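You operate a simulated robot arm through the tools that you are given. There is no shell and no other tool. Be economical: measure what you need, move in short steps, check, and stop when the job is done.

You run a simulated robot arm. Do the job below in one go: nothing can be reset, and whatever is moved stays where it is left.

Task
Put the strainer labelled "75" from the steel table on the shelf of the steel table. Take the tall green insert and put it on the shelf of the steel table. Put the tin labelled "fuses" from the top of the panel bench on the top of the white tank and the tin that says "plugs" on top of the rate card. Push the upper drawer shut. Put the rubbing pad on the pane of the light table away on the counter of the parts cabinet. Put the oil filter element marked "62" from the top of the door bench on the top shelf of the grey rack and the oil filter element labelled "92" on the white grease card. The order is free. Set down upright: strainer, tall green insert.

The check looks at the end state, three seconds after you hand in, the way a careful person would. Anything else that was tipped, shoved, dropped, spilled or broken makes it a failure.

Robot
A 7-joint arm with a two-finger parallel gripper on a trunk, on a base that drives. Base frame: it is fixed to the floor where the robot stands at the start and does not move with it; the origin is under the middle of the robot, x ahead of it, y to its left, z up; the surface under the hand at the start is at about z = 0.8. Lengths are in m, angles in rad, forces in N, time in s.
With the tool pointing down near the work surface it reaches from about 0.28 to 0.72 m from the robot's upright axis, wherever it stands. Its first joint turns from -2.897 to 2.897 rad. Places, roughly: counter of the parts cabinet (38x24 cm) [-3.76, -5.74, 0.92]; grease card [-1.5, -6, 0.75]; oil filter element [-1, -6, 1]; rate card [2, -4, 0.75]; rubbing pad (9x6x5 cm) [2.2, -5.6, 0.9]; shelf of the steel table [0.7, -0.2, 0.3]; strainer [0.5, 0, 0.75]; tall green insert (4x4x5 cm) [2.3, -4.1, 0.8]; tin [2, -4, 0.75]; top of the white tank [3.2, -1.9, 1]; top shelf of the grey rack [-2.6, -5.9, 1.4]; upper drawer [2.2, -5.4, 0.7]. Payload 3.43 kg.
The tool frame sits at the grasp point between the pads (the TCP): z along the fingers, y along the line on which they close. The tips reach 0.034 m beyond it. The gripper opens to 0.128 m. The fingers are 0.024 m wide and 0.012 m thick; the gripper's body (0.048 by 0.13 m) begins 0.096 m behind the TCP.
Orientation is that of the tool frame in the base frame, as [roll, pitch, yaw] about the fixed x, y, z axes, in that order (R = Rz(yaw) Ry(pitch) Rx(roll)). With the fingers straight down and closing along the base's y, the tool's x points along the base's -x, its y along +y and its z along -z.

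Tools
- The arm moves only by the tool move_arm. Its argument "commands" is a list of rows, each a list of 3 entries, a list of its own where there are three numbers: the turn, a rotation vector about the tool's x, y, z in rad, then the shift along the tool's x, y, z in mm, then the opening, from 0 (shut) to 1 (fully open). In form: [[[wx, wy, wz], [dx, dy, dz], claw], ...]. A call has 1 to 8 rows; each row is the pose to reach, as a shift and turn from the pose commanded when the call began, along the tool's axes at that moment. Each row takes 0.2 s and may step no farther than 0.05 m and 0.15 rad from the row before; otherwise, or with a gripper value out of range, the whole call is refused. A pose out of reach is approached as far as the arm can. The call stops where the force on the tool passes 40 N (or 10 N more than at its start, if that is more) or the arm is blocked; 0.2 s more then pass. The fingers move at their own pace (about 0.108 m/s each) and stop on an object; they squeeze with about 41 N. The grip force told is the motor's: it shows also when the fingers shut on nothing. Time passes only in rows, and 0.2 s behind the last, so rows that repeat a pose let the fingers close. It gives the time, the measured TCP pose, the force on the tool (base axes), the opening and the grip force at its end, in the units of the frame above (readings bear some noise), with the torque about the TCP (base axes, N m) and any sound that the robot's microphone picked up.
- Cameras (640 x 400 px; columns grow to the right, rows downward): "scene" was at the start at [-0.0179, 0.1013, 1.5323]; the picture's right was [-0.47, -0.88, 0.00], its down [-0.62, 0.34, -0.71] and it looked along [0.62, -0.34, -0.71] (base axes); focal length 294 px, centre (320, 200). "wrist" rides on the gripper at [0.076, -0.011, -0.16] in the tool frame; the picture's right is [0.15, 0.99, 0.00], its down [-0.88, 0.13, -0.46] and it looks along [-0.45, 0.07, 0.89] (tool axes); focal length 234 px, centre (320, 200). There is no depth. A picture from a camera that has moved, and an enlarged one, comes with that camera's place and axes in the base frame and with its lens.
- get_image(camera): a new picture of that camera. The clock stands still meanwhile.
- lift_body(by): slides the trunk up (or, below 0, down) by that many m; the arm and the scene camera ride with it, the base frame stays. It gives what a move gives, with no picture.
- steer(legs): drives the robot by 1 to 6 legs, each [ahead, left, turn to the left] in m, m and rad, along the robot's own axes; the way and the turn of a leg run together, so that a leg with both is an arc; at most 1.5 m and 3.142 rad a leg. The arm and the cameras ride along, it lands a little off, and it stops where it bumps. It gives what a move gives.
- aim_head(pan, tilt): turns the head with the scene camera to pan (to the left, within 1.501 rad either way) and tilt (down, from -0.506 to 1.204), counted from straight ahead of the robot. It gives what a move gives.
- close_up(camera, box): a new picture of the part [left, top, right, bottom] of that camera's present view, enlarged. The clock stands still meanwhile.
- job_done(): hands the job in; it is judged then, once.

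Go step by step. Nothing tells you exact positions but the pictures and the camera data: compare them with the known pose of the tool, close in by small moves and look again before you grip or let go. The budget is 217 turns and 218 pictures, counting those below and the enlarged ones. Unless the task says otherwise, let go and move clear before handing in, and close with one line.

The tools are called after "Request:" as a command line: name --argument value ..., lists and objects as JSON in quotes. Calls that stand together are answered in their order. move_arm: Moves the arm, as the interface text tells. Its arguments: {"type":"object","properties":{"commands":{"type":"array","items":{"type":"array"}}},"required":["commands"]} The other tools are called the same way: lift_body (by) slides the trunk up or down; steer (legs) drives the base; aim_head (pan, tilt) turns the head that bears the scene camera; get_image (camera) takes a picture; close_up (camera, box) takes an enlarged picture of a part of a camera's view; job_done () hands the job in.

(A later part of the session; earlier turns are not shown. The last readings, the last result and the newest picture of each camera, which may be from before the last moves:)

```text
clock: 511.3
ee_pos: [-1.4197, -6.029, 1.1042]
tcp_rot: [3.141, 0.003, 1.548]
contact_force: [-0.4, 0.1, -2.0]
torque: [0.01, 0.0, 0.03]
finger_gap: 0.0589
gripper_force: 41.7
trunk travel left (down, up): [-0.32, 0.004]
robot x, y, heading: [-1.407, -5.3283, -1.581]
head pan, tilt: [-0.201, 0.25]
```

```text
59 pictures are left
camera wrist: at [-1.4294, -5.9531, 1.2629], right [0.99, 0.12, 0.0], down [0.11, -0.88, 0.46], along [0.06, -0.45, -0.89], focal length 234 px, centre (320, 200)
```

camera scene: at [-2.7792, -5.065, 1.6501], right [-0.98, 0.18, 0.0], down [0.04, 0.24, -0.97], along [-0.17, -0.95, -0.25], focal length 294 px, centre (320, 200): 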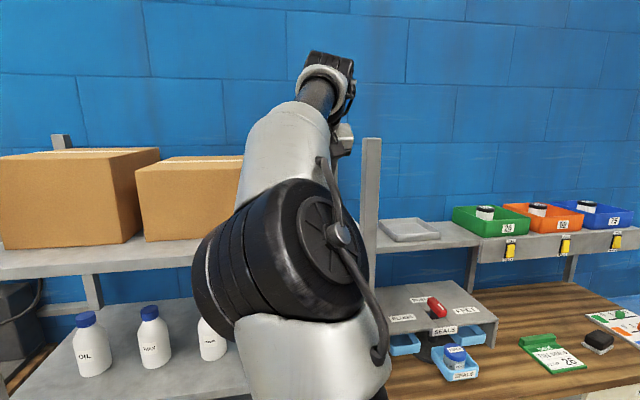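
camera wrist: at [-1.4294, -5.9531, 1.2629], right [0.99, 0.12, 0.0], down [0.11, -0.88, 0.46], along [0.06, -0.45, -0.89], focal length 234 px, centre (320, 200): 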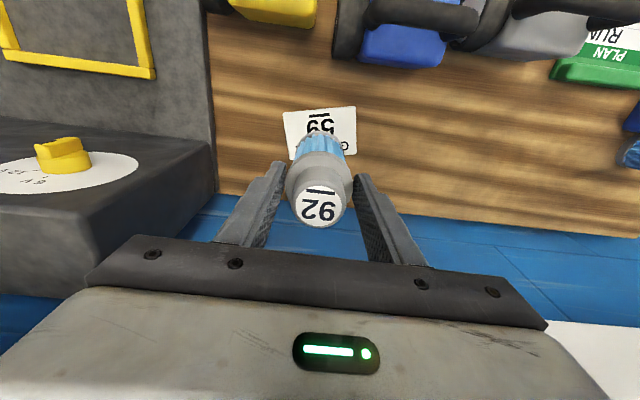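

Over the card. A 5 mm correction, then down to contact.

Request:
move_arm --commands '[[[0, 0, 0], [0, 5, 45], 0.25], [[0, 0, 0], [0, 5, 90], 0.25], [[0, 0, 0], [0, 5, 115], 0.25], [[0, 0, 0], [0, 5, 121], 0.25]]'

Request:
move_arm --commands '[[[0, 0, 0], [0, 0, 2], 0.25], [[0, 0, 0], [0, 0, 4], 0.25], [[0, 0, 0], [0, 0, 5], 0.25]]'

```text
clock: 512.3
ee_pos: [-1.4152, -6.0291, 0.9839]
tcp_rot: [3.141, 0.003, 1.547]
contact_force: [0.3, 0.2, 3.0]
torque: [0.08, 0.12, 0.01]
finger_gap: 0.0587
gripper_force: 41.8
trunk travel left (down, up): [-0.32, 0.004]
robot x, y, heading: [-1.4084, -5.33, -1.58]
head pan, tilt: [-0.201, 0.25]
```

```text
clock: 513.1
ee_pos: [-1.4157, -6.0285, 0.9815]
tcp_rot: [-3.141, 0.008, 1.548]
contact_force: [0.8, 2.5, 30.0]
torque: [0.06, -0.29, 0.02]
finger_gap: 0.0591
gripper_force: 41.2
trunk travel left (down, up): [-0.32, 0.004]
robot x, y, heading: [-1.4057, -5.3297, -1.578]
head pan, tilt: [-0.201, 0.25]
```

Firm contact. Easing up and releasing.

Request:
move_arm --commands '[[[0, 0, 0], [0, 0, -2.5], 0.25], [[0, 0, 0], [0, 0, -3], 0.48], [[0, 0, 0], [0, 0, -3], 0.58], [[0, 0, 0], [0, 0, -3], 0.66], [[0, 0, 0], [0, 0, -45], 0.66], [[0, 0, 0], [0, 0, -90], 0.66], [[0, 0, 0], [0, 0, -135], 0.66], [[0, 0, 0], [0, 0, -180], 0.66]]'

Request:
get_image --camera "wrist"

```text
clock: 514.9
ee_pos: [-1.4186, -6.0274, 1.1559]
tcp_rot: [3.141, 0.002, 1.548]
contact_force: [0.5, -0.4, 0.4]
torque: [-0.01, 0.01, -0.03]
finger_gap: 0.0846
gripper_force: 0.0
trunk travel left (down, up): [-0.32, 0.004]
robot x, y, heading: [-1.4044, -5.3302, -1.585]
head pan, tilt: [-0.201, 0.25]
```

```text
58 pictures are left
camera wrist: at [-1.4279, -5.9515, 1.3161], right [0.99, 0.12, 0.0], down [0.11, -0.88, 0.46], along [0.06, -0.45, -0.89], focal length 234 px, centre (320, 200)
```

wrist: 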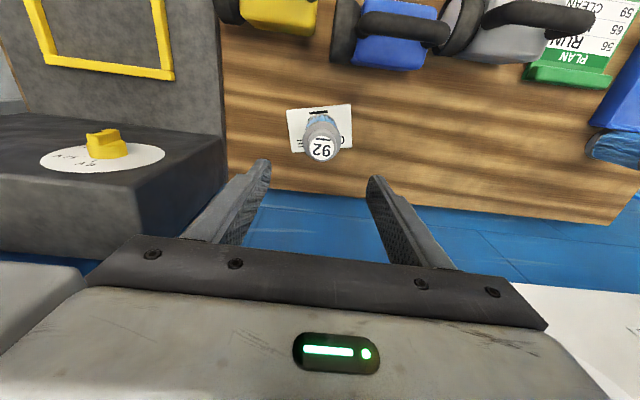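

Both filters are done. Now the insert and "fuses": pulling the arm in, turning to face +y and going back into the aisle.

Request:
move_arm --commands '[[[0, 0, 0], [40, 0, 0], 0.66], [[0, 0, 0], [80, 0, 0], 0.66], [[0, 0, 0], [120, 0, 0], 0.66]]'

Request:
steer --legs '[[-0.58, 0, 0], [0, 0, 3.14], [0, -1.5, 0.01], [0, -1.3, 0]]'

```text
clock: 515.7
ee_pos: [-1.4112, -5.9074, 1.1584]
tcp_rot: [3.141, 0.003, 1.547]
contact_force: [0.0, -0.1, -0.4]
torque: [0.02, 0.0, 0.03]
finger_gap: 0.0845
gripper_force: 0.0
trunk travel left (down, up): [-0.32, 0.004]
robot x, y, heading: [-1.4056, -5.3296, -1.582]
head pan, tilt: [-0.201, 0.25]
```

```text
clock: 553.1
ee_pos: [1.4491, -4.3314, 1.159]
tcp_rot: [3.141, 0.003, -1.638]
contact_force: [0.2, 0.0, 0.4]
torque: [0.02, -0.01, -0.02]
finger_gap: 0.0844
gripper_force: 0.1
trunk travel left (down, up): [-0.32, 0.004]
robot x, y, heading: [1.4192, -4.9083, 1.516]
head pan, tilt: [-0.201, 0.25]
```

Request:
steer --legs '[[0.15, 0, 0.055], [0, -0.42, 0]]'

Request:
get_image --camera "wrist"

```text
clock: 558.6
ee_pos: [1.8368, -4.1758, 1.1582]
tcp_rot: [3.141, 0.002, -1.589]
contact_force: [0.6, -0.1, 0.9]
torque: [0.0, 0.0, -0.02]
finger_gap: 0.0843
gripper_force: 0.1
trunk travel left (down, up): [-0.32, 0.004]
robot x, y, heading: [1.8337, -4.7533, 1.571]
head pan, tilt: [-0.201, 0.25]
```

```text
57 pictures are left
camera wrist: at [1.847, -4.2512, 1.3174], right [-0.99, -0.13, 0.0], down [-0.12, 0.88, 0.46], along [-0.06, 0.45, -0.89], focal length 234 px, centre (320, 200)
```

wrist: 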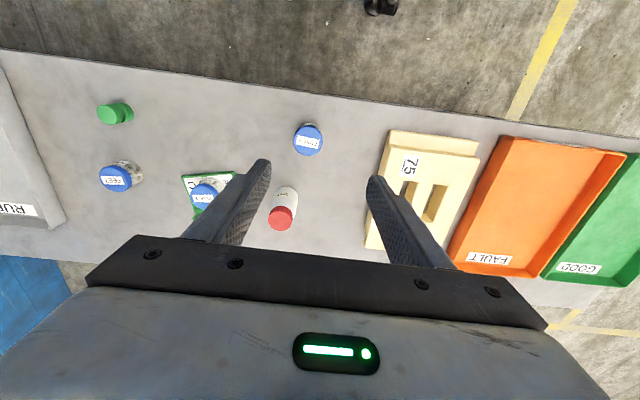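

Fuses tin at (1.859, -4.143). Moving over and down.

Request:
move_arm --commands '[[[0, 0, 0], [-17, -11, 30], 0.85], [[0, 0, 0], [-33, -22, 70], 0.85], [[0, 0, 0], [-33, -22, 115], 0.85], [[0, 0, 0], [-33, -22, 160], 0.85], [[0, 0, 0], [-33, -22, 205], 0.85]]'

Request:
get_image --camera "wrist"

```text
clock: 559.8
ee_pos: [1.8565, -4.1379, 0.957]
tcp_rot: [-3.141, 0.004, -1.588]
contact_force: [0.7, 0.6, 0.3]
torque: [-0.01, 0.02, -0.03]
finger_gap: 0.1091
gripper_force: 0.1
trunk travel left (down, up): [-0.32, 0.004]
robot x, y, heading: [1.8341, -4.7546, 1.566]
head pan, tilt: [-0.201, 0.25]
```

```text
56 pictures are left
camera wrist: at [1.867, -4.2146, 1.1147], right [-0.99, -0.13, 0.0], down [-0.12, 0.88, 0.46], along [-0.06, 0.45, -0.89], focal length 234 px, centre (320, 200)
```

wrist: 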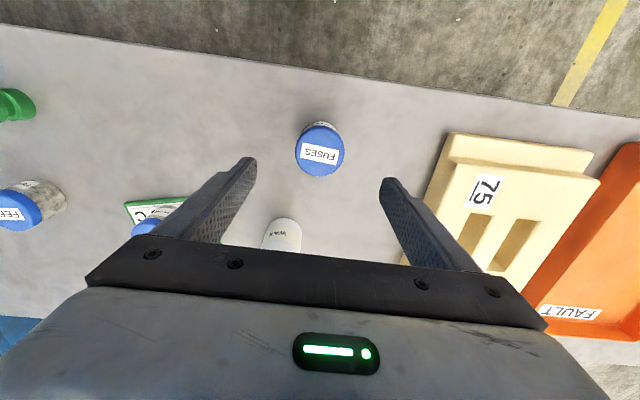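

Request:
move_arm --commands '[[[0, 0, 0], [3, -1, 45], 0.85], [[0, 0, 0], [3, -1, 90], 0.85], [[0, 0, 0], [3, -1, 128], 0.85], [[0, 0, 0], [3, -1, 128], 0.6], [[0, 0, 0], [3, -1, 128], 0.4], [[0, 0, 0], [3, -1, 128], 0.35], [[0, 0, 0], [3, -1, 128], 0.35]]'

Request:
move_arm --commands '[[[0, 0, 0], [0, 0, -45], 0.35], [[0, 0, 0], [0, 0, -90], 0.35], [[0, 0, 0], [0, 0, -135], 0.35], [[0, 0, 0], [0, 0, -180], 0.35], [[0, 0, 0], [0, 0, -225], 0.35], [[0, 0, 0], [0, 0, -270], 0.35], [[0, 0, 0], [0, 0, -315], 0.35], [[0, 0, 0], [0, 0, -350], 0.35]]'

```text
clock: 561.4
ee_pos: [1.8585, -4.1421, 0.8249]
tcp_rot: [3.141, 0.001, -1.588]
contact_force: [0.1, -0.9, 0.2]
torque: [0.03, -0.03, -0.02]
finger_gap: 0.059
gripper_force: 40.6
trunk travel left (down, up): [-0.32, 0.004]
robot x, y, heading: [1.8334, -4.7508, 1.571]
head pan, tilt: [-0.201, 0.25]
```

```text
clock: 563.2
ee_pos: [1.8591, -4.1441, 1.1805]
tcp_rot: [3.141, 0.002, -1.589]
contact_force: [-0.7, 1.2, -1.1]
torque: [0.0, 0.01, -0.02]
finger_gap: 0.0588
gripper_force: 41.0
trunk travel left (down, up): [-0.32, 0.004]
robot x, y, heading: [1.8309, -4.7547, 1.571]
head pan, tilt: [-0.201, 0.25]
```

Fuses held. Leaving the aisle westward and driving around to the white tank.

Request:
steer --legs '[[0, 1.45, 0], [1.5, 0, 0], [0.5, 0, 0], [0, 0, -1.571], [1.5, 0, 0], [0, 0.85, 0]]'

Request:
aim_head --pan -0.1 --tilt 0.55

Request:
get_image --camera "scene"

```text
clock: 605.7
ee_pos: [2.4955, -1.8277, 1.1788]
tcp_rot: [3.141, 0.003, -3.106]
contact_force: [0.3, 0.3, -1.6]
torque: [0.0, 0.01, 0.0]
finger_gap: 0.0588
gripper_force: 40.8
trunk travel left (down, up): [-0.32, 0.004]
robot x, y, heading: [1.8851, -1.8335, 0.051]
head pan, tilt: [-0.201, 0.25]
```

```text
clock: 606.5
ee_pos: [2.4961, -1.8271, 1.1794]
tcp_rot: [3.141, 0.001, -3.106]
contact_force: [-0.3, 0.3, -2.3]
torque: [0.01, -0.02, 0.0]
finger_gap: 0.0587
gripper_force: 40.4
trunk travel left (down, up): [-0.32, 0.004]
robot x, y, heading: [1.8871, -1.8343, 0.051]
head pan, tilt: [-0.099, 0.55]
```

```text
55 pictures are left
camera scene: at [1.8807, -1.7032, 1.6225], right [-0.05, -1.0, 0.0], down [-0.52, 0.03, -0.85], along [0.85, -0.04, -0.52], focal length 294 px, centre (320, 200)
```

scene: 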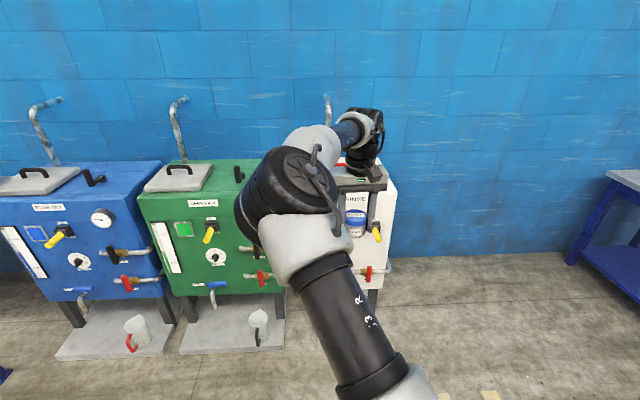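

The white tank stands behind the arm in this view. Raising the hand and driving closer to look down on its top.

Request:
move_arm --commands '[[[0, 0, 0], [0, 0, -40], 0.35], [[0, 0, 0], [0, 0, -80], 0.35], [[0, 0, 0], [0, 0, -110], 0.35]]'

Request:
steer --legs '[[0.4, 0, -0.05]]'

Request:
get_image --camera "wrist"

Request:
get_image --camera "scene"

```text
clock: 607.3
ee_pos: [2.4933, -1.8256, 1.2914]
tcp_rot: [3.141, 0.002, -3.107]
contact_force: [0.4, 0.6, -1.0]
torque: [0.02, -0.01, 0.02]
finger_gap: 0.0588
gripper_force: 40.6
trunk travel left (down, up): [-0.32, 0.004]
robot x, y, heading: [1.8853, -1.8357, 0.048]
head pan, tilt: [-0.099, 0.55]
```

```text
clock: 609.9
ee_pos: [2.8992, -1.8338, 1.2897]
tcp_rot: [-3.141, 0.003, 3.14]
contact_force: [1.1, 0.2, -0.7]
torque: [0.0, 0.01, 0.0]
finger_gap: 0.0588
gripper_force: 40.9
trunk travel left (down, up): [-0.32, 0.004]
robot x, y, heading: [2.2911, -1.8146, 0.016]
head pan, tilt: [-0.099, 0.55]
```

```text
54 pictures are left
camera wrist: at [2.8249, -1.8448, 1.4496], right [-0.15, 0.99, 0.0], down [0.88, 0.13, 0.46], along [0.45, 0.07, -0.89], focal length 234 px, centre (320, 200)
```

wrist: 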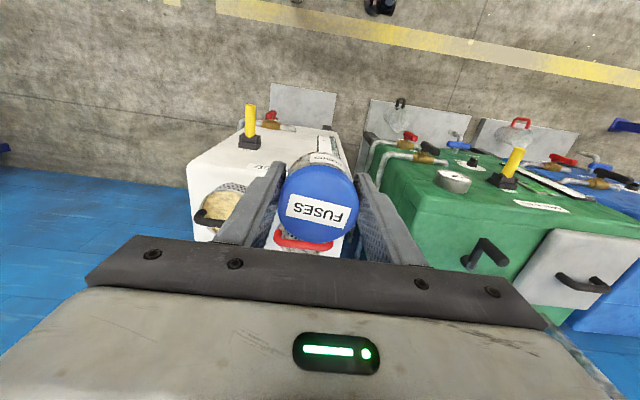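

```text
53 pictures are left
camera scene: at [2.2924, -1.6903, 1.6224], right [-0.09, -1.0, 0.0], down [-0.52, 0.04, -0.85], along [0.85, -0.07, -0.52], focal length 294 px, centre (320, 200)
```

scene: 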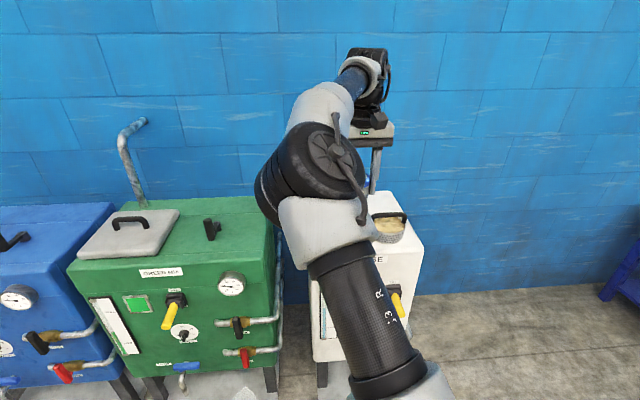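

The held tin and arm hide the tank top. Strafing south for an unobstructed view.

Request:
steer --legs '[[-0.05, -0.5, -0.016]]'

Request:
aim_head --pan 0.1 --tilt 0.6

Request:
get_image --camera "scene"

```text
clock: 615.4
ee_pos: [2.8585, -2.35, 1.2917]
tcp_rot: [-3.141, 0.0, -3.141]
contact_force: [-0.2, 0.6, -1.6]
torque: [0.01, 0.03, 0.01]
finger_gap: 0.0587
gripper_force: 40.8
trunk travel left (down, up): [-0.32, 0.004]
robot x, y, heading: [2.252, -2.3368, 0.015]
head pan, tilt: [-0.099, 0.55]
```

```text
clock: 616.1
ee_pos: [2.8577, -2.3491, 1.2916]
tcp_rot: [3.141, 0.001, -3.14]
contact_force: [-0.4, 0.6, -0.4]
torque: [0.0, 0.03, -0.03]
finger_gap: 0.0588
gripper_force: 41.4
trunk travel left (down, up): [-0.32, 0.004]
robot x, y, heading: [2.2508, -2.3408, 0.018]
head pan, tilt: [0.099, 0.6]
```

```text
52 pictures are left
camera scene: at [2.2478, -2.1905, 1.6179], right [0.11, -0.99, 0.0], down [-0.56, -0.06, -0.83], along [0.82, 0.09, -0.56], focal length 294 px, centre (320, 200)
```

scene: 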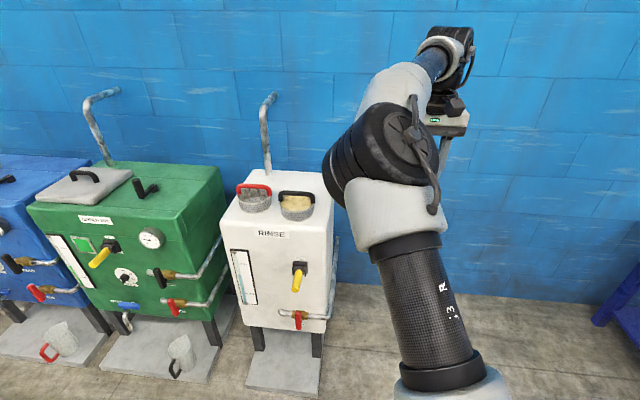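

Request:
close_up --camera "scene" --box '[210, 150, 360, 260]'

```text
3.64 times, centred on (285, 205) of scene
camera zoom: at [2.2478, -2.1905, 1.6179], right [0.11, -0.99, 0.0], down [-0.56, -0.06, -0.83], along [0.82, 0.09, -0.56], focal length 1070 px, centre (447, 182)
```

zoom: 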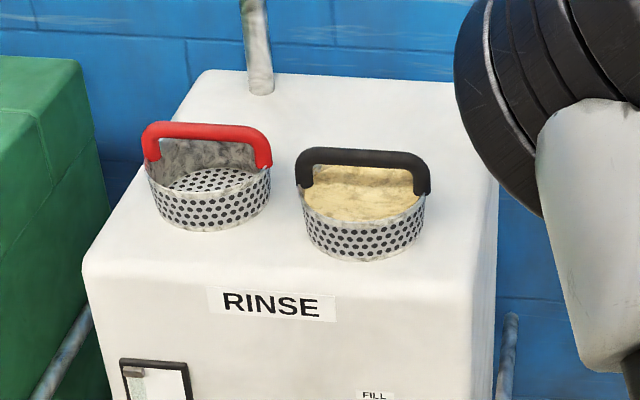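

The top spans x 2.98–3.37, y -1.78 to -2.13, with two handled baskets toward the front. Free space lies behind them at about (3.19, -1.97). Driving in with the tin held high.

Request:
steer --legs '[[0, 0.375, -0.018], [0.25, 0, 0]]'

Request:
get_image --camera "wrist"

Request:
get_image --camera "scene"

```text
clock: 621.6
ee_pos: [3.1021, -1.991, 1.2902]
tcp_rot: [-3.142, 0.002, 3.123]
contact_force: [-0.3, 0.9, -1.9]
torque: [-0.01, 0.01, -0.01]
finger_gap: 0.0587
gripper_force: 41.2
trunk travel left (down, up): [-0.32, 0.004]
robot x, y, heading: [2.4973, -1.9653, -0.005]
head pan, tilt: [0.099, 0.6]
```

```text
50 pictures are left
camera wrist: at [3.0274, -2.0015, 1.4496], right [-0.13, 0.99, 0.0], down [0.88, 0.11, 0.46], along [0.45, 0.06, -0.89], focal length 234 px, centre (320, 200)
```

wrist: 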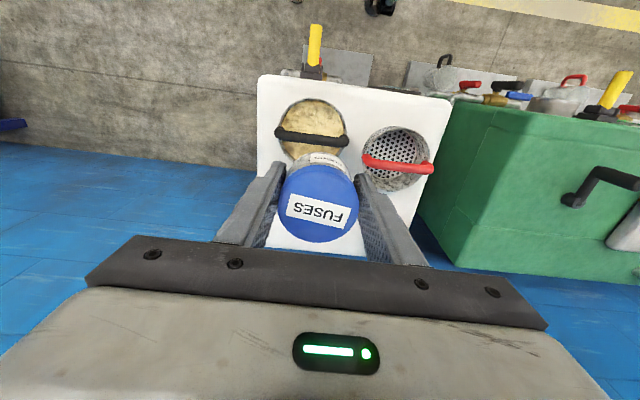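

```text
49 pictures are left
camera scene: at [2.4967, -1.8193, 1.6179], right [0.09, -1.0, 0.0], down [-0.56, -0.05, -0.82], along [0.82, 0.08, -0.57], focal length 294 px, centre (320, 200)
```

scene: 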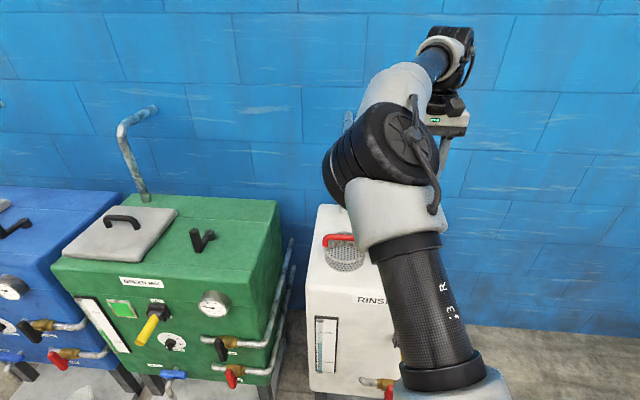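

The top works out at z≈0.97 with its front edge at x≈3.02. Target (3.23, -1.95), behind and between the baskets.

Request:
steer --legs '[[0.04, 0, 0]]'

Request:
move_arm --commands '[[[0, 0, 0], [-29, 14, 0], 0.35], [[0, 0, 0], [-58, 28, 0], 0.35], [[0, 0, 0], [-87, 42, 0], 0.35], [[0, 0, 0], [-87, 42, 45], 0.35]]'

Request:
get_image --camera "wrist"

```text
clock: 622.5
ee_pos: [3.1432, -1.9917, 1.2899]
tcp_rot: [3.141, 0.003, 3.124]
contact_force: [-1.1, -0.3, -1.4]
torque: [0.02, 0.04, -0.02]
finger_gap: 0.0588
gripper_force: 41.5
trunk travel left (down, up): [-0.32, 0.004]
robot x, y, heading: [2.5364, -1.9681, -0.008]
head pan, tilt: [0.099, 0.6]
```

```text
clock: 623.5
ee_pos: [3.2205, -1.9492, 1.2506]
tcp_rot: [-3.141, 0.005, 3.121]
contact_force: [-0.1, -1.4, -0.4]
torque: [0.03, -0.01, -0.02]
finger_gap: 0.0587
gripper_force: 40.7
out of reach, approached as far as the arm can: row 3, 4
trunk travel left (down, up): [-0.32, 0.004]
robot x, y, heading: [2.5396, -1.97, -0.006]
head pan, tilt: [0.099, 0.6]
```

```text
48 pictures are left
camera wrist: at [3.1444, -1.9594, 1.4103], right [-0.13, 0.99, 0.0], down [0.88, 0.11, 0.46], along [0.46, 0.06, -0.89], focal length 234 px, centre (320, 200)
```

wrist: 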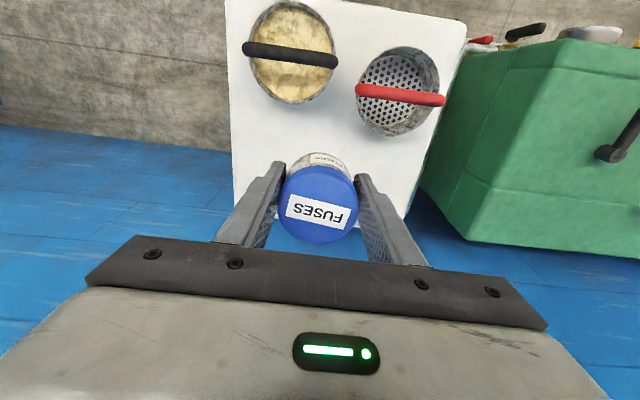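

The landing point sits between and behind the baskets with ~4 cm to each. Small correction and descending.

Request:
move_arm --commands '[[[0, 0, 0], [-4, 8, 40], 0.35], [[0, 0, 0], [-6, 8, 80], 0.35], [[0, 0, 0], [-6, 8, 120], 0.35], [[0, 0, 0], [-6, 8, 160], 0.35]]'

Request:
get_image --camera "wrist"

```text
clock: 624.5
ee_pos: [3.227, -1.9418, 1.0918]
tcp_rot: [3.141, 0.001, 3.121]
contact_force: [0.0, 0.1, -0.8]
torque: [-0.01, -0.02, 0.0]
finger_gap: 0.0585
gripper_force: 40.7
trunk travel left (down, up): [-0.32, 0.004]
robot x, y, heading: [2.5358, -1.9664, -0.011]
head pan, tilt: [0.099, 0.6]
```

```text
47 pictures are left
camera wrist: at [3.1513, -1.9518, 1.2518], right [-0.13, 0.99, 0.0], down [0.88, 0.11, 0.46], along [0.45, 0.06, -0.89], focal length 234 px, centre (320, 200)
```

wrist: 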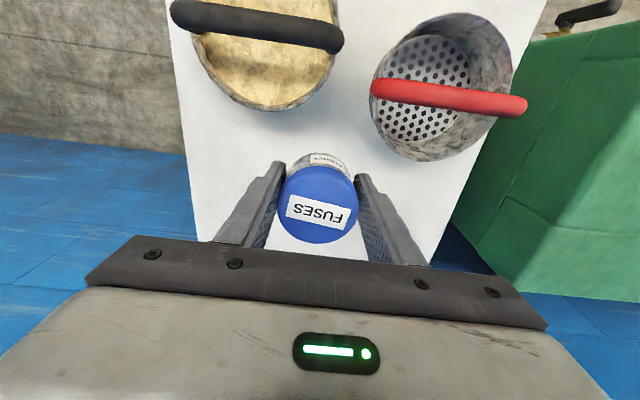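

Request:
move_arm --commands '[[[0, 0, 0], [0, 0, 30], 0.35], [[0, 0, 0], [0, 0, 50], 0.35], [[0, 0, 0], [0, 0, 58], 0.35], [[0, 0, 0], [0, 0, 64], 0.35], [[0, 0, 0], [0, 0, 68], 0.35]]'

```text
clock: 625.7
ee_pos: [3.2264, -1.9409, 1.0248]
tcp_rot: [-3.141, 0.003, 3.123]
contact_force: [0.4, 0.3, -1.4]
torque: [0.03, -0.01, 0.03]
finger_gap: 0.0589
gripper_force: 41.0
trunk travel left (down, up): [-0.32, 0.004]
robot x, y, heading: [2.5406, -1.9635, -0.007]
head pan, tilt: [0.099, 0.6]
```

Request:
move_arm --commands '[[[0, 0, 0], [0, 0, 3], 0.35], [[0, 0, 0], [0, 0, 6], 0.35], [[0, 0, 0], [0, 0, 9], 0.35], [[0, 0, 0], [0, 0, 12], 0.35], [[0, 0, 0], [0, 0, 14], 0.35]]'

Request:
get_image --camera "wrist"

```text
clock: 626.9
ee_pos: [3.2263, -1.9421, 1.0099]
tcp_rot: [3.141, 0.003, 3.121]
contact_force: [-0.4, 0.4, -1.2]
torque: [0.03, 0.01, 0.02]
finger_gap: 0.0588
gripper_force: 41.4
trunk travel left (down, up): [-0.32, 0.004]
robot x, y, heading: [2.537, -1.9676, -0.002]
head pan, tilt: [0.099, 0.6]
```

```text
46 pictures are left
camera wrist: at [3.1511, -1.9516, 1.1697], right [-0.13, 0.99, 0.0], down [0.88, 0.11, 0.46], along [0.45, 0.06, -0.89], focal length 234 px, centre (320, 200)
```

wrist: 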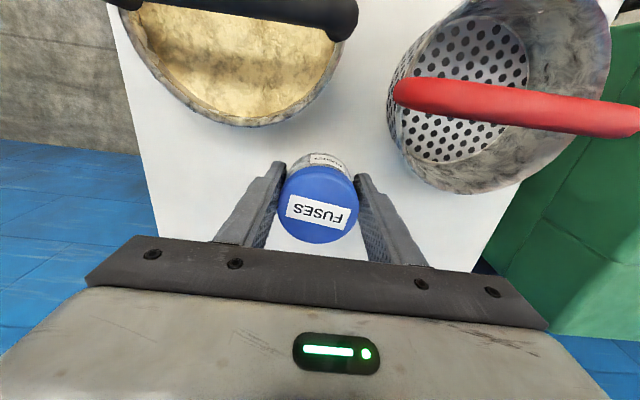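

Request:
move_arm --commands '[[[0, 0, 0], [0, 0, 3], 0.35], [[0, 0, 0], [0, 0, 6], 0.35], [[0, 0, 0], [0, 0, 9], 0.35], [[0, 0, 0], [0, 0, 12], 0.35], [[0, 0, 0], [0, 0, 15], 0.35]]'

```text
clock: 628.1
ee_pos: [3.2268, -1.9409, 0.9952]
tcp_rot: [-3.142, 0.003, 3.122]
contact_force: [-0.7, -0.2, -0.8]
torque: [-0.02, 0.04, -0.03]
finger_gap: 0.0586
gripper_force: 41.0
trunk travel left (down, up): [-0.32, 0.004]
robot x, y, heading: [2.5343, -1.9702, -0.004]
head pan, tilt: [0.099, 0.6]
```

Request:
move_arm --commands '[[[0, 0, 0], [0, 0, 3], 0.35], [[0, 0, 0], [0, 0, 6], 0.35], [[0, 0, 0], [0, 0, 9], 0.35], [[0, 0, 0], [0, 0, 12], 0.35], [[0, 0, 0], [0, 0, 15], 0.35]]'

Request:
get_image --camera "wrist"

```text
clock: 629.3
ee_pos: [3.2248, -1.9407, 0.983]
tcp_rot: [-3.141, 0.006, 3.123]
contact_force: [-8.0, 0.2, 35.7]
torque: [-0.26, 0.68, -0.12]
finger_gap: 0.059
gripper_force: 40.9
trunk travel left (down, up): [-0.32, 0.004]
robot x, y, heading: [2.5421, -1.9716, -0.004]
head pan, tilt: [0.099, 0.6]
```

```text
45 pictures are left
camera wrist: at [3.1485, -1.9517, 1.1433], right [-0.13, 0.99, 0.0], down [0.88, 0.11, 0.46], along [0.46, 0.06, -0.89], focal length 234 px, centre (320, 200)
```

wrist: 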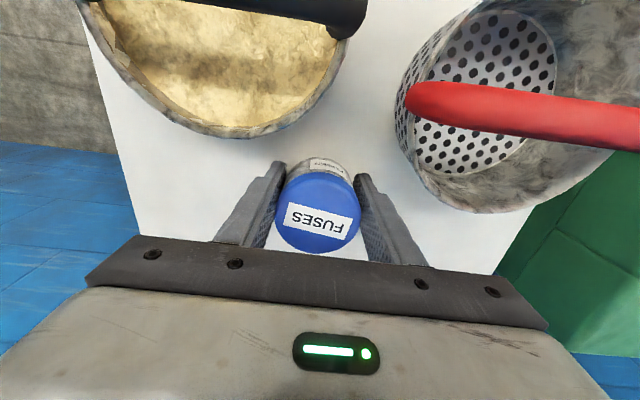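

Contact on the tank top (z≈0.94). Easing up and releasing.

Request:
move_arm --commands '[[[0, 0, 0], [0, 0, -2], 0.35], [[0, 0, 0], [0, 0, -2.5], 0.48], [[0, 0, 0], [0, 0, -2.5], 0.58], [[0, 0, 0], [0, 0, -2.5], 0.65], [[0, 0, 0], [0, 0, -45], 0.65], [[0, 0, 0], [0, 0, -90], 0.65], [[0, 0, 0], [0, 0, -135], 0.65], [[0, 0, 0], [0, 0, -180], 0.65]]'

Request:
get_image --camera "wrist"

```text
clock: 631.1
ee_pos: [3.2273, -1.9449, 1.1628]
tcp_rot: [-3.141, 0.002, 3.121]
contact_force: [-0.5, -0.3, -0.6]
torque: [-0.04, -0.03, 0.0]
finger_gap: 0.0833
gripper_force: 0.0
trunk travel left (down, up): [-0.32, 0.004]
robot x, y, heading: [2.5403, -1.9737, -0.005]
head pan, tilt: [0.099, 0.6]
```

```text
44 pictures are left
camera wrist: at [3.1516, -1.9545, 1.3226], right [-0.13, 0.99, 0.0], down [0.88, 0.11, 0.46], along [0.45, 0.06, -0.89], focal length 234 px, centre (320, 200)
```

wrist: 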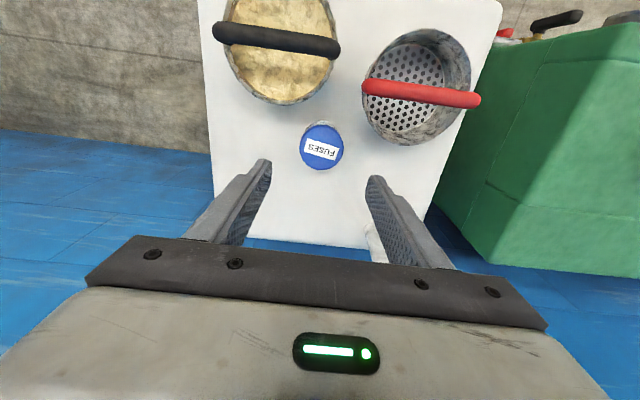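

Fuses is on the tank. Raising, backing out and driving round to the aisle again for the insert.

Request:
move_arm --commands '[[[0, 0, 0], [0, 0, -45], 0.65], [[0, 0, 0], [30, 0, -70], 0.65], [[0, 0, 0], [75, 0, -70], 0.65], [[0, 0, 0], [115, 0, -70], 0.65]]'

Request:
steer --legs '[[-1.0, 0, 0], [-1.15, 0, 0], [0, -1.4, 0], [0, -1.38, 0], [0, 0, 1.576]]'

Request:
steer --legs '[[0, -1.5, 0], [0, -0.3, 0]]'

Request:
get_image --camera "wrist"

```text
clock: 632.1
ee_pos: [3.1111, -1.94, 1.2311]
tcp_rot: [3.142, 0.001, 3.125]
contact_force: [-0.6, 0.6, 0.1]
torque: [-0.05, 0.0, 0.01]
finger_gap: 0.083
gripper_force: 0.1
trunk travel left (down, up): [-0.32, 0.004]
robot x, y, heading: [2.5369, -1.967, -0.006]
head pan, tilt: [0.099, 0.6]
```

```text
clock: 639.4
ee_pos: [1.8288, -1.935, 1.2308]
tcp_rot: [-3.141, 0.001, 3.119]
contact_force: [0.3, 0.0, -0.5]
torque: [0.0, 0.0, 0.0]
finger_gap: 0.0834
gripper_force: 0.0
trunk travel left (down, up): [-0.32, 0.004]
robot x, y, heading: [1.2537, -1.9632, -0.009]
head pan, tilt: [0.099, 0.6]
stopped in leg 2: the robot was blocked; the commanded pose is now the measured one
```

```text
clock: 653.8
ee_pos: [1.8328, -3.3644, 1.2329]
tcp_rot: [3.141, 0.002, -3.137]
contact_force: [-0.4, -0.3, -0.4]
torque: [-0.04, 0.0, -0.01]
finger_gap: 0.0832
gripper_force: 0.1
trunk travel left (down, up): [-0.32, 0.004]
robot x, y, heading: [1.2589, -3.4075, 0.014]
head pan, tilt: [0.099, 0.6]
stopped in leg 2: the robot was blocked; the commanded pose is now the measured one
```

```text
43 pictures are left
camera wrist: at [1.7586, -3.3764, 1.3914], right [-0.15, 0.99, 0.0], down [0.88, 0.14, 0.46], along [0.45, 0.07, -0.89], focal length 234 px, centre (320, 200)
```

wrist: 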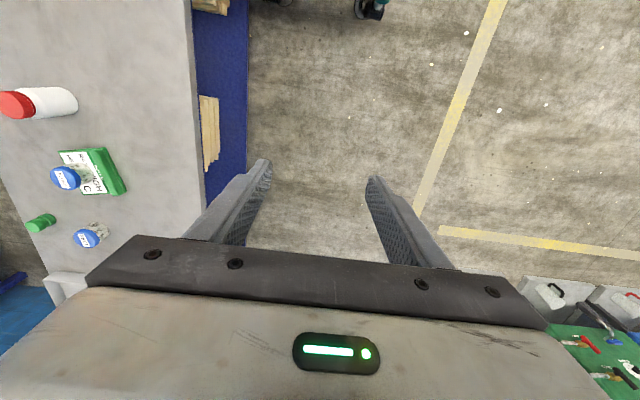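

I bumped twice: once backing (probably into the grey bin by the steel table) and once against the bench front. Checking that nothing was shifted.

Request:
aim_head --pan 1.5 --tilt 0.35

Request:
get_image --camera "scene"

```text
clock: 655.4
ee_pos: [1.8347, -3.3634, 1.2317]
tcp_rot: [3.139, 0.003, -3.136]
contact_force: [0.2, 0.0, -0.5]
torque: [0.02, -0.01, 0.0]
finger_gap: 0.0831
gripper_force: 0.0
trunk travel left (down, up): [-0.32, 0.004]
robot x, y, heading: [1.2612, -3.4086, 0.019]
head pan, tilt: [1.499, 0.351]
```

```text
42 pictures are left
camera scene: at [1.1728, -3.1759, 1.6406], right [1.0, -0.05, 0.0], down [-0.02, -0.34, -0.94], along [0.05, 0.94, -0.34], focal length 294 px, centre (320, 200)
```

scene: 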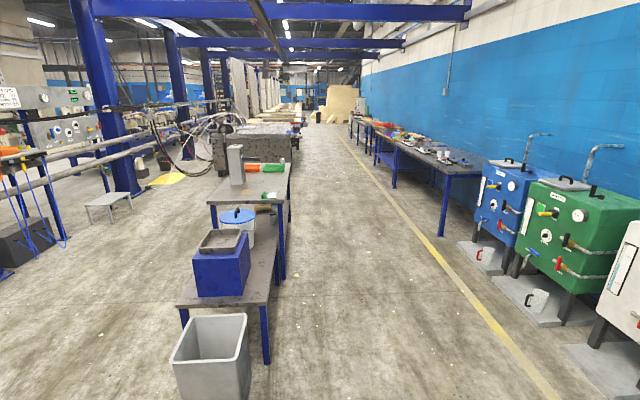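

The bin is upright and practically where it was; the bench items are undisturbed. Continuing to the aisle on a clear route (x≈0.35).

Request:
steer --legs '[[0, 0.25, 0], [-0.92, 0, -0.015], [0, -1.5, 0], [0, -0.08, 1.565], [0, -1.5, 0], [0, -0.33, 0]]'

Request:
get_image --camera "wrist"

```text
clock: 698.8
ee_pos: [2.2342, -4.1104, 1.2317]
tcp_rot: [3.139, 0.002, -1.526]
contact_force: [0.9, -0.4, 0.0]
torque: [-0.02, 0.01, -0.01]
finger_gap: 0.0832
gripper_force: 0.0
trunk travel left (down, up): [-0.32, 0.004]
robot x, y, heading: [2.2974, -4.6827, 1.624]
head pan, tilt: [1.499, 0.351]
```

```text
41 pictures are left
camera wrist: at [2.2501, -4.186, 1.3914], right [-0.98, -0.19, 0.0], down [-0.17, 0.87, 0.46], along [-0.09, 0.45, -0.89], focal length 234 px, centre (320, 200)
```

wrist: 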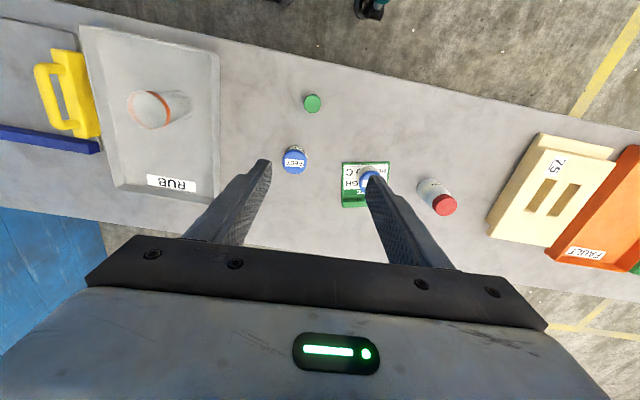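

Insert top centre at (2.257, -4.136, 0.829). Tilting the hand 0.37 rad and coming down over it.

Request:
move_arm --commands '[[[0, -0.123, 0], [13, -7, 30], 0.55], [[0, -0.247, 0], [26, -14, 60], 0.55], [[0, -0.37, 0], [38, -21, 90], 0.55]]'

Request:
move_arm --commands '[[[0, 0, 0], [17, 0, 44], 0.55], [[0, 0, 0], [34, 0, 88], 0.55], [[0, 0, 0], [51, 0, 132], 0.55], [[0, 0, 0], [69, 0, 177], 0.55]]'

Request:
get_image --camera "wrist"

```text
clock: 699.6
ee_pos: [2.2584, -4.149, 1.1412]
tcp_rot: [3.139, 0.373, -1.527]
contact_force: [-0.2, 0.3, 0.1]
torque: [0.01, 0.01, -0.01]
finger_gap: 0.0704
gripper_force: 0.1
trunk travel left (down, up): [-0.32, 0.004]
robot x, y, heading: [2.2982, -4.6817, 1.628]
head pan, tilt: [1.499, 0.351]
```

```text
clock: 700.6
ee_pos: [2.2543, -4.1473, 0.9525]
tcp_rot: [-3.142, 0.371, -1.526]
contact_force: [0.6, -0.4, -0.4]
torque: [-0.01, 0.03, -0.02]
finger_gap: 0.0704
gripper_force: 0.1
trunk travel left (down, up): [-0.32, 0.004]
robot x, y, heading: [2.2992, -4.685, 1.633]
head pan, tilt: [1.499, 0.351]
```

```text
40 pictures are left
camera wrist: at [2.2712, -4.2765, 1.0728], right [-0.98, -0.18, -0.05], down [-0.16, 0.65, 0.74], along [-0.1, 0.74, -0.67], focal length 234 px, centre (320, 200)
```

wrist: 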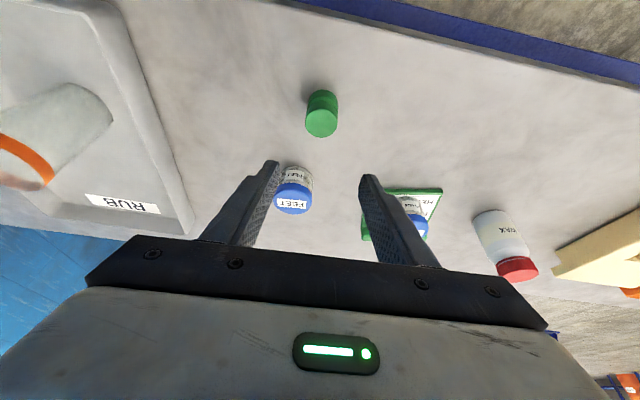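

Well aligned. Descending to grip the top rim only, then closing.

Request:
move_arm --commands '[[[0, 0, 0], [17, -3, 44], 0.55], [[0, 0, 0], [33, -3, 85], 0.55], [[0, 0, 0], [36.6, -3, 94], 0.55], [[0, 0, 0], [36.6, -3, 94], 0.4], [[0, 0, 0], [36.6, -3, 94], 0.25], [[0, 0, 0], [36.6, -3, 94], 0.2], [[0, 0, 0], [36.6, -3, 94], 0.2]]'

Request:
close_up --camera "wrist" --box '[240, 60, 400, 240]'

```text
clock: 702.2
ee_pos: [2.2581, -4.1465, 0.8509]
tcp_rot: [3.139, 0.372, -1.526]
contact_force: [-0.3, 1.1, 0.7]
torque: [0.01, -0.02, -0.01]
finger_gap: 0.0363
gripper_force: 41.3
trunk travel left (down, up): [-0.32, 0.004]
robot x, y, heading: [2.2989, -4.6805, 1.623]
head pan, tilt: [1.499, 0.351]
```

```text
2.22 times, centred on (320, 150) of wrist
camera zoom: at [2.2761, -4.275, 0.9717], right [-0.98, -0.18, -0.05], down [-0.16, 0.65, 0.74], along [-0.1, 0.74, -0.67], focal length 520 px, centre (320, 311)
```

zoom: 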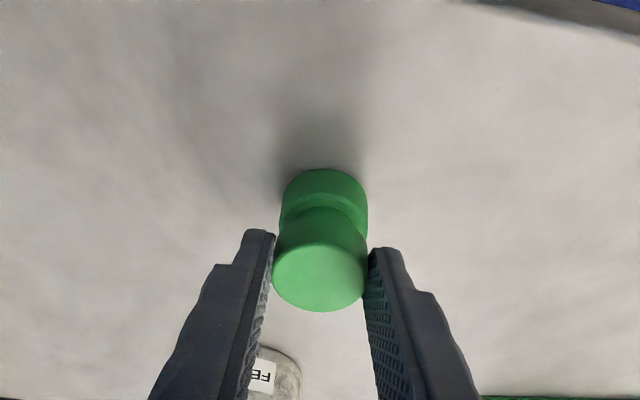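

Insert gripped on its top rim (36 mm). Lifting and driving back toward the steel table.

Request:
move_arm --commands '[[[0, 0, 0], [-15, 0, -37], 0.2], [[0, 0, 0], [-32, 0, -82], 0.2], [[0, 0, 0], [-49, 0, -126], 0.2], [[0, 0, 0], [-66, 0, -170], 0.2], [[0, 0, 0], [-83, 0, -214], 0.2], [[0, 0, 0], [-90, 0, -232], 0.2]]'

Request:
steer --legs '[[-0.06, 0, -0.053], [0, 1.5, 0], [0, 0.45, 0], [1.5, 0, 0], [0.3, -1.45, 0]]'

Request:
get_image --camera "wrist"

```text
clock: 703.6
ee_pos: [2.2597, -4.1474, 1.0987]
tcp_rot: [3.14, 0.373, -1.528]
contact_force: [0.7, -0.3, -0.4]
torque: [0.02, 0.01, 0.01]
finger_gap: 0.036
gripper_force: 40.9
trunk travel left (down, up): [-0.32, 0.004]
robot x, y, heading: [2.3001, -4.6855, 1.624]
head pan, tilt: [1.499, 0.351]
```

```text
clock: 744.6
ee_pos: [1.8887, -2.51, 1.0988]
tcp_rot: [3.138, 0.372, -1.679]
contact_force: [0.8, 0.0, -0.6]
torque: [0.0, -0.01, 0.05]
finger_gap: 0.0359
gripper_force: 41.5
trunk travel left (down, up): [-0.32, 0.004]
robot x, y, heading: [1.8455, -3.0448, 1.472]
head pan, tilt: [1.499, 0.351]
```

```text
38 pictures are left
camera wrist: at [1.887, -2.6388, 1.2201], right [-1.0, -0.03, -0.05], down [-0.06, 0.67, 0.74], along [0.01, 0.75, -0.67], focal length 234 px, centre (320, 200)
```

wrist: 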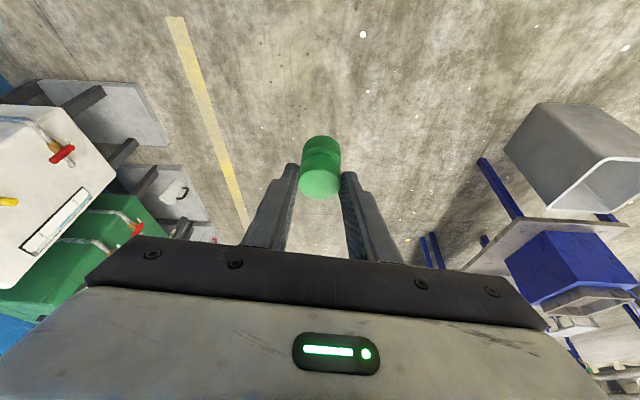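

Held fine. Driving north beside the steel table and turning.

Request:
steer --legs '[[1.5, 0, 0], [1.12, 0, 0], [0, 0, 1.168]]'

Request:
lift_body --by -0.32

```text
clock: 760.5
ee_pos: [1.6179, -0.1706, 1.0981]
tcp_rot: [3.139, 0.371, -0.5]
contact_force: [0.0, 0.0, -0.7]
torque: [0.0, -0.01, 0.02]
finger_gap: 0.0363
gripper_force: 41.1
trunk travel left (down, up): [-0.32, 0.004]
robot x, y, heading: [2.0965, -0.4138, 2.649]
head pan, tilt: [1.499, 0.351]
```

```text
clock: 763.7
ee_pos: [1.6182, -0.1695, 0.7785]
tcp_rot: [3.141, 0.371, -0.5]
contact_force: [-0.5, -0.2, 0.0]
torque: [0.01, 0.01, 0.0]
finger_gap: 0.0362
gripper_force: 40.7
trunk travel left (down, up): [0.0, 0.324]
robot x, y, heading: [2.1003, -0.4118, 2.657]
head pan, tilt: [1.499, 0.351]
```

Now swinging the hand into the arm's left-hand plane (toward -x) as used before, keeping the tilt.

Request:
move_arm --commands '[[[-0.032, 0, -0.082], [8, 41, -3], 0.2], [[-0.064, 0, -0.165], [16, 82, -6], 0.2], [[-0.096, 0, -0.247], [24, 123, -9], 0.2], [[-0.128, 0, -0.33], [32, 164, -12], 0.2], [[-0.16, 0, -0.412], [40, 205, -16], 0.2], [[-0.192, 0, -0.494], [48, 246, -19], 0.2]]'

Request:
aim_head --pan 1.0 --tilt 0.8

Request:
get_image --camera "scene"

```text
clock: 765.1
ee_pos: [1.5457, -0.4119, 0.7801]
tcp_rot: [-3.141, 0.372, 0.032]
contact_force: [0.0, 0.8, -0.7]
torque: [-0.03, -0.02, 0.02]
finger_gap: 0.0362
gripper_force: 41.4
trunk travel left (down, up): [0.0, 0.324]
robot x, y, heading: [2.0957, -0.4129, 2.655]
head pan, tilt: [1.499, 0.351]
```

```text
clock: 766.0
ee_pos: [1.5466, -0.4105, 0.7784]
tcp_rot: [-3.141, 0.372, 0.032]
contact_force: [-0.6, -0.8, 0.6]
torque: [-0.01, -0.01, 0.03]
finger_gap: 0.0361
gripper_force: 40.7
trunk travel left (down, up): [0.0, 0.324]
robot x, y, heading: [2.0969, -0.41, 2.652]
head pan, tilt: [1.0, 0.799]
```

```text
37 pictures are left
camera scene: at [2.0415, -0.6173, 1.2811], right [-0.49, 0.87, 0.0], down [0.62, 0.35, -0.7], along [-0.61, -0.34, -0.72], focal length 294 px, centre (320, 200)
```

scene: 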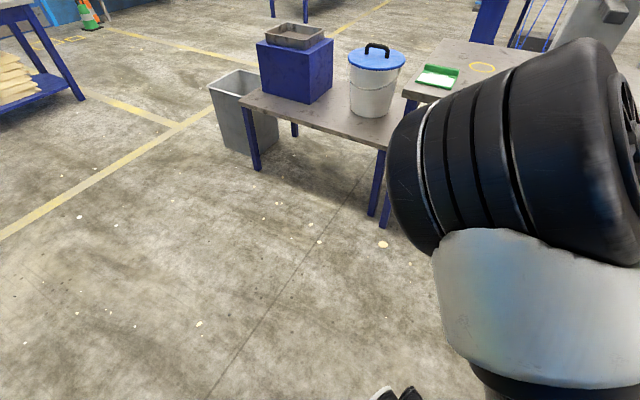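

The configuration matches the earlier one. Lowering in free space.

Request:
move_arm --commands '[[[0, 0, 0], [16, 0, 41], 0.2], [[0, 0, 0], [32, 0, 82], 0.2], [[0, 0, 0], [48, 0, 123], 0.2], [[0, 0, 0], [64, 0, 164], 0.2], [[0, 0, 0], [80, 0, 205], 0.2], [[0, 0, 0], [96, 0, 246], 0.2], [[0, 0, 0], [113, 0, 289], 0.2]]'

Request:
move_arm --commands '[[[0, 0, 0], [8, 0, 20], 0.2], [[0, 0, 0], [12, 0, 30], 0.2], [[0, 0, 0], [16, 0, 40], 0.2], [[0, 0, 0], [20, 0, 50], 0.2], [[0, 0, 0], [24, 0, 60], 0.2]]'

```text
clock: 767.6
ee_pos: [1.5457, -0.4128, 0.4681]
tcp_rot: [-3.141, 0.371, 0.032]
contact_force: [0.1, 0.9, -1.0]
torque: [0.03, 0.01, 0.0]
finger_gap: 0.0362
gripper_force: 41.2
trunk travel left (down, up): [0.0, 0.324]
robot x, y, heading: [2.098, -0.4121, 2.653]
head pan, tilt: [1.0, 0.799]
```

```text
clock: 768.8
ee_pos: [1.5467, -0.4107, 0.4179]
tcp_rot: [3.141, 0.372, 0.03]
contact_force: [0.4, 0.6, -0.9]
torque: [0.0, -0.02, 0.01]
finger_gap: 0.0363
gripper_force: 40.7
out of reach, approached as far as the arm can: row 4, 5
trunk travel left (down, up): [0.0, 0.324]
robot x, y, heading: [2.0996, -0.4154, 2.656]
head pan, tilt: [1.0, 0.799]
```

The limit is 0.418, so the insert will sit about 2–2.5 cm above the shelf at release, upright. Raising slightly and driving in at y≈-0.41, between the strainer and the first jar.

Request:
move_arm --commands '[[[0, 0, 0], [-12, 0, -30], 0.2], [[0, 0, 0], [-24, 0, -60], 0.2]]'

Request:
steer --legs '[[0.4, 0.211, 0]]'

Request:
get_image --camera "wrist"

```text
clock: 769.4
ee_pos: [1.5476, -0.41, 0.4841]
tcp_rot: [3.141, 0.372, 0.031]
contact_force: [-0.6, -0.5, -0.1]
torque: [0.0, -0.01, 0.0]
finger_gap: 0.0361
gripper_force: 41.6
trunk travel left (down, up): [0.0, 0.324]
robot x, y, heading: [2.0951, -0.4081, 2.653]
head pan, tilt: [1.0, 0.799]
```

```text
clock: 772.1
ee_pos: [1.0984, -0.4009, 0.4834]
tcp_rot: [3.141, 0.372, 0.024]
contact_force: [-0.1, -0.4, -0.4]
torque: [0.01, -0.02, -0.01]
finger_gap: 0.0365
gripper_force: 40.7
trunk travel left (down, up): [0.0, 0.324]
robot x, y, heading: [1.647, -0.4053, 2.647]
head pan, tilt: [1.0, 0.799]
```

```text
36 pictures are left
camera wrist: at [1.2266, -0.3863, 0.6053], right [0.16, -0.99, -0.05], down [-0.65, -0.15, 0.74], along [-0.74, -0.08, -0.67], focal length 234 px, centre (320, 200)
```

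wrist: 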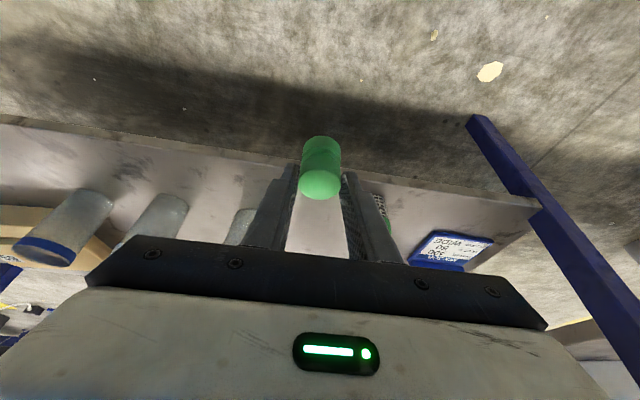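

Request:
steer --legs '[[0.145, 0.08, 0]]'

Request:
get_image --camera "wrist"

```text
clock: 773.6
ee_pos: [0.9331, -0.407, 0.4835]
tcp_rot: [-3.141, 0.37, 0.026]
contact_force: [-0.2, -0.1, -1.2]
torque: [0.0, 0.02, -0.04]
finger_gap: 0.0362
gripper_force: 40.8
trunk travel left (down, up): [0.0, 0.324]
robot x, y, heading: [1.4807, -0.4115, 2.645]
head pan, tilt: [1.0, 0.799]
```

```text
35 pictures are left
camera wrist: at [1.063, -0.3921, 0.6053], right [0.16, -0.99, -0.05], down [-0.65, -0.15, 0.74], along [-0.74, -0.09, -0.67], focal length 234 px, centre (320, 200)
```

wrist: 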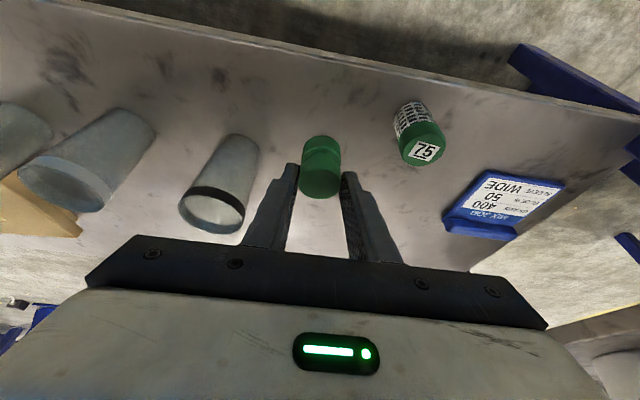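

Clear of the jar and the strainer. Lowering to the limit.

Request:
move_arm --commands '[[[0, 0, 0], [8, 0, 20], 0.2], [[0, 0, 0], [15, 0, 39], 0.2], [[0, 0, 0], [22, 0, 56], 0.2], [[0, 0, 0], [25, 0, 63], 0.2], [[0, 0, 0], [27, 0, 68], 0.2]]'

Request:
close_up --camera "wrist" --box '[220, 60, 420, 220]'

```text
clock: 774.8
ee_pos: [0.9329, -0.4084, 0.4186]
tcp_rot: [3.141, 0.372, 0.025]
contact_force: [-0.3, 0.0, -1.0]
torque: [0.0, 0.03, 0.0]
finger_gap: 0.0363
gripper_force: 40.7
out of reach, approached as far as the arm can: row 5
trunk travel left (down, up): [0.0, 0.324]
robot x, y, heading: [1.4854, -0.413, 2.647]
head pan, tilt: [1.0, 0.799]
```

```text
2.50 times, centred on (320, 140) of wrist
camera zoom: at [1.0626, -0.3932, 0.5404], right [0.16, -0.99, -0.05], down [-0.65, -0.15, 0.74], along [-0.74, -0.09, -0.67], focal length 585 px, centre (320, 350)
```

zoom: 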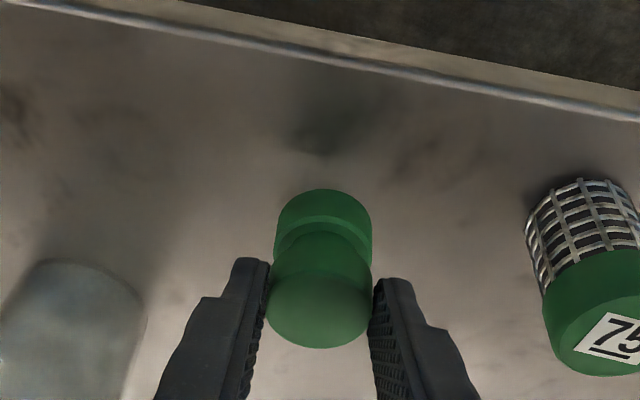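

It hangs upright about 2 cm above the shelf, the lowest the arm can reach here. Releasing quickly and symmetrically.

Request:
move_arm --commands '[[[0, 0, 0], [0, 0, 0], 0.6], [[0, 0, 0], [0, 0, 0], 0.6], [[0, 0, 0], [0, 0, 0], 0.6]]'

Request:
get_image --camera "wrist"

```text
clock: 775.6
ee_pos: [0.9342, -0.407, 0.4195]
tcp_rot: [-3.141, 0.373, 0.026]
contact_force: [0.3, -0.4, 0.2]
torque: [-0.03, -0.02, -0.02]
finger_gap: 0.0766
gripper_force: 0.1
trunk travel left (down, up): [0.0, 0.324]
robot x, y, heading: [1.4869, -0.4107, 2.643]
head pan, tilt: [1.0, 0.799]
```

```text
33 pictures are left
camera wrist: at [1.0626, -0.3932, 0.5406], right [0.16, -0.99, -0.05], down [-0.65, -0.15, 0.74], along [-0.74, -0.09, -0.67], focal length 234 px, centre (320, 200)
```

wrist: 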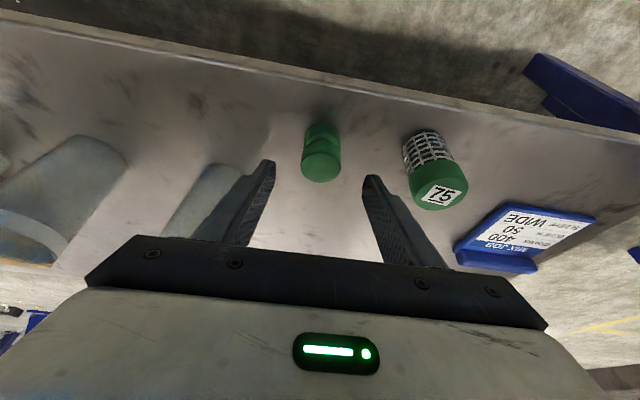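

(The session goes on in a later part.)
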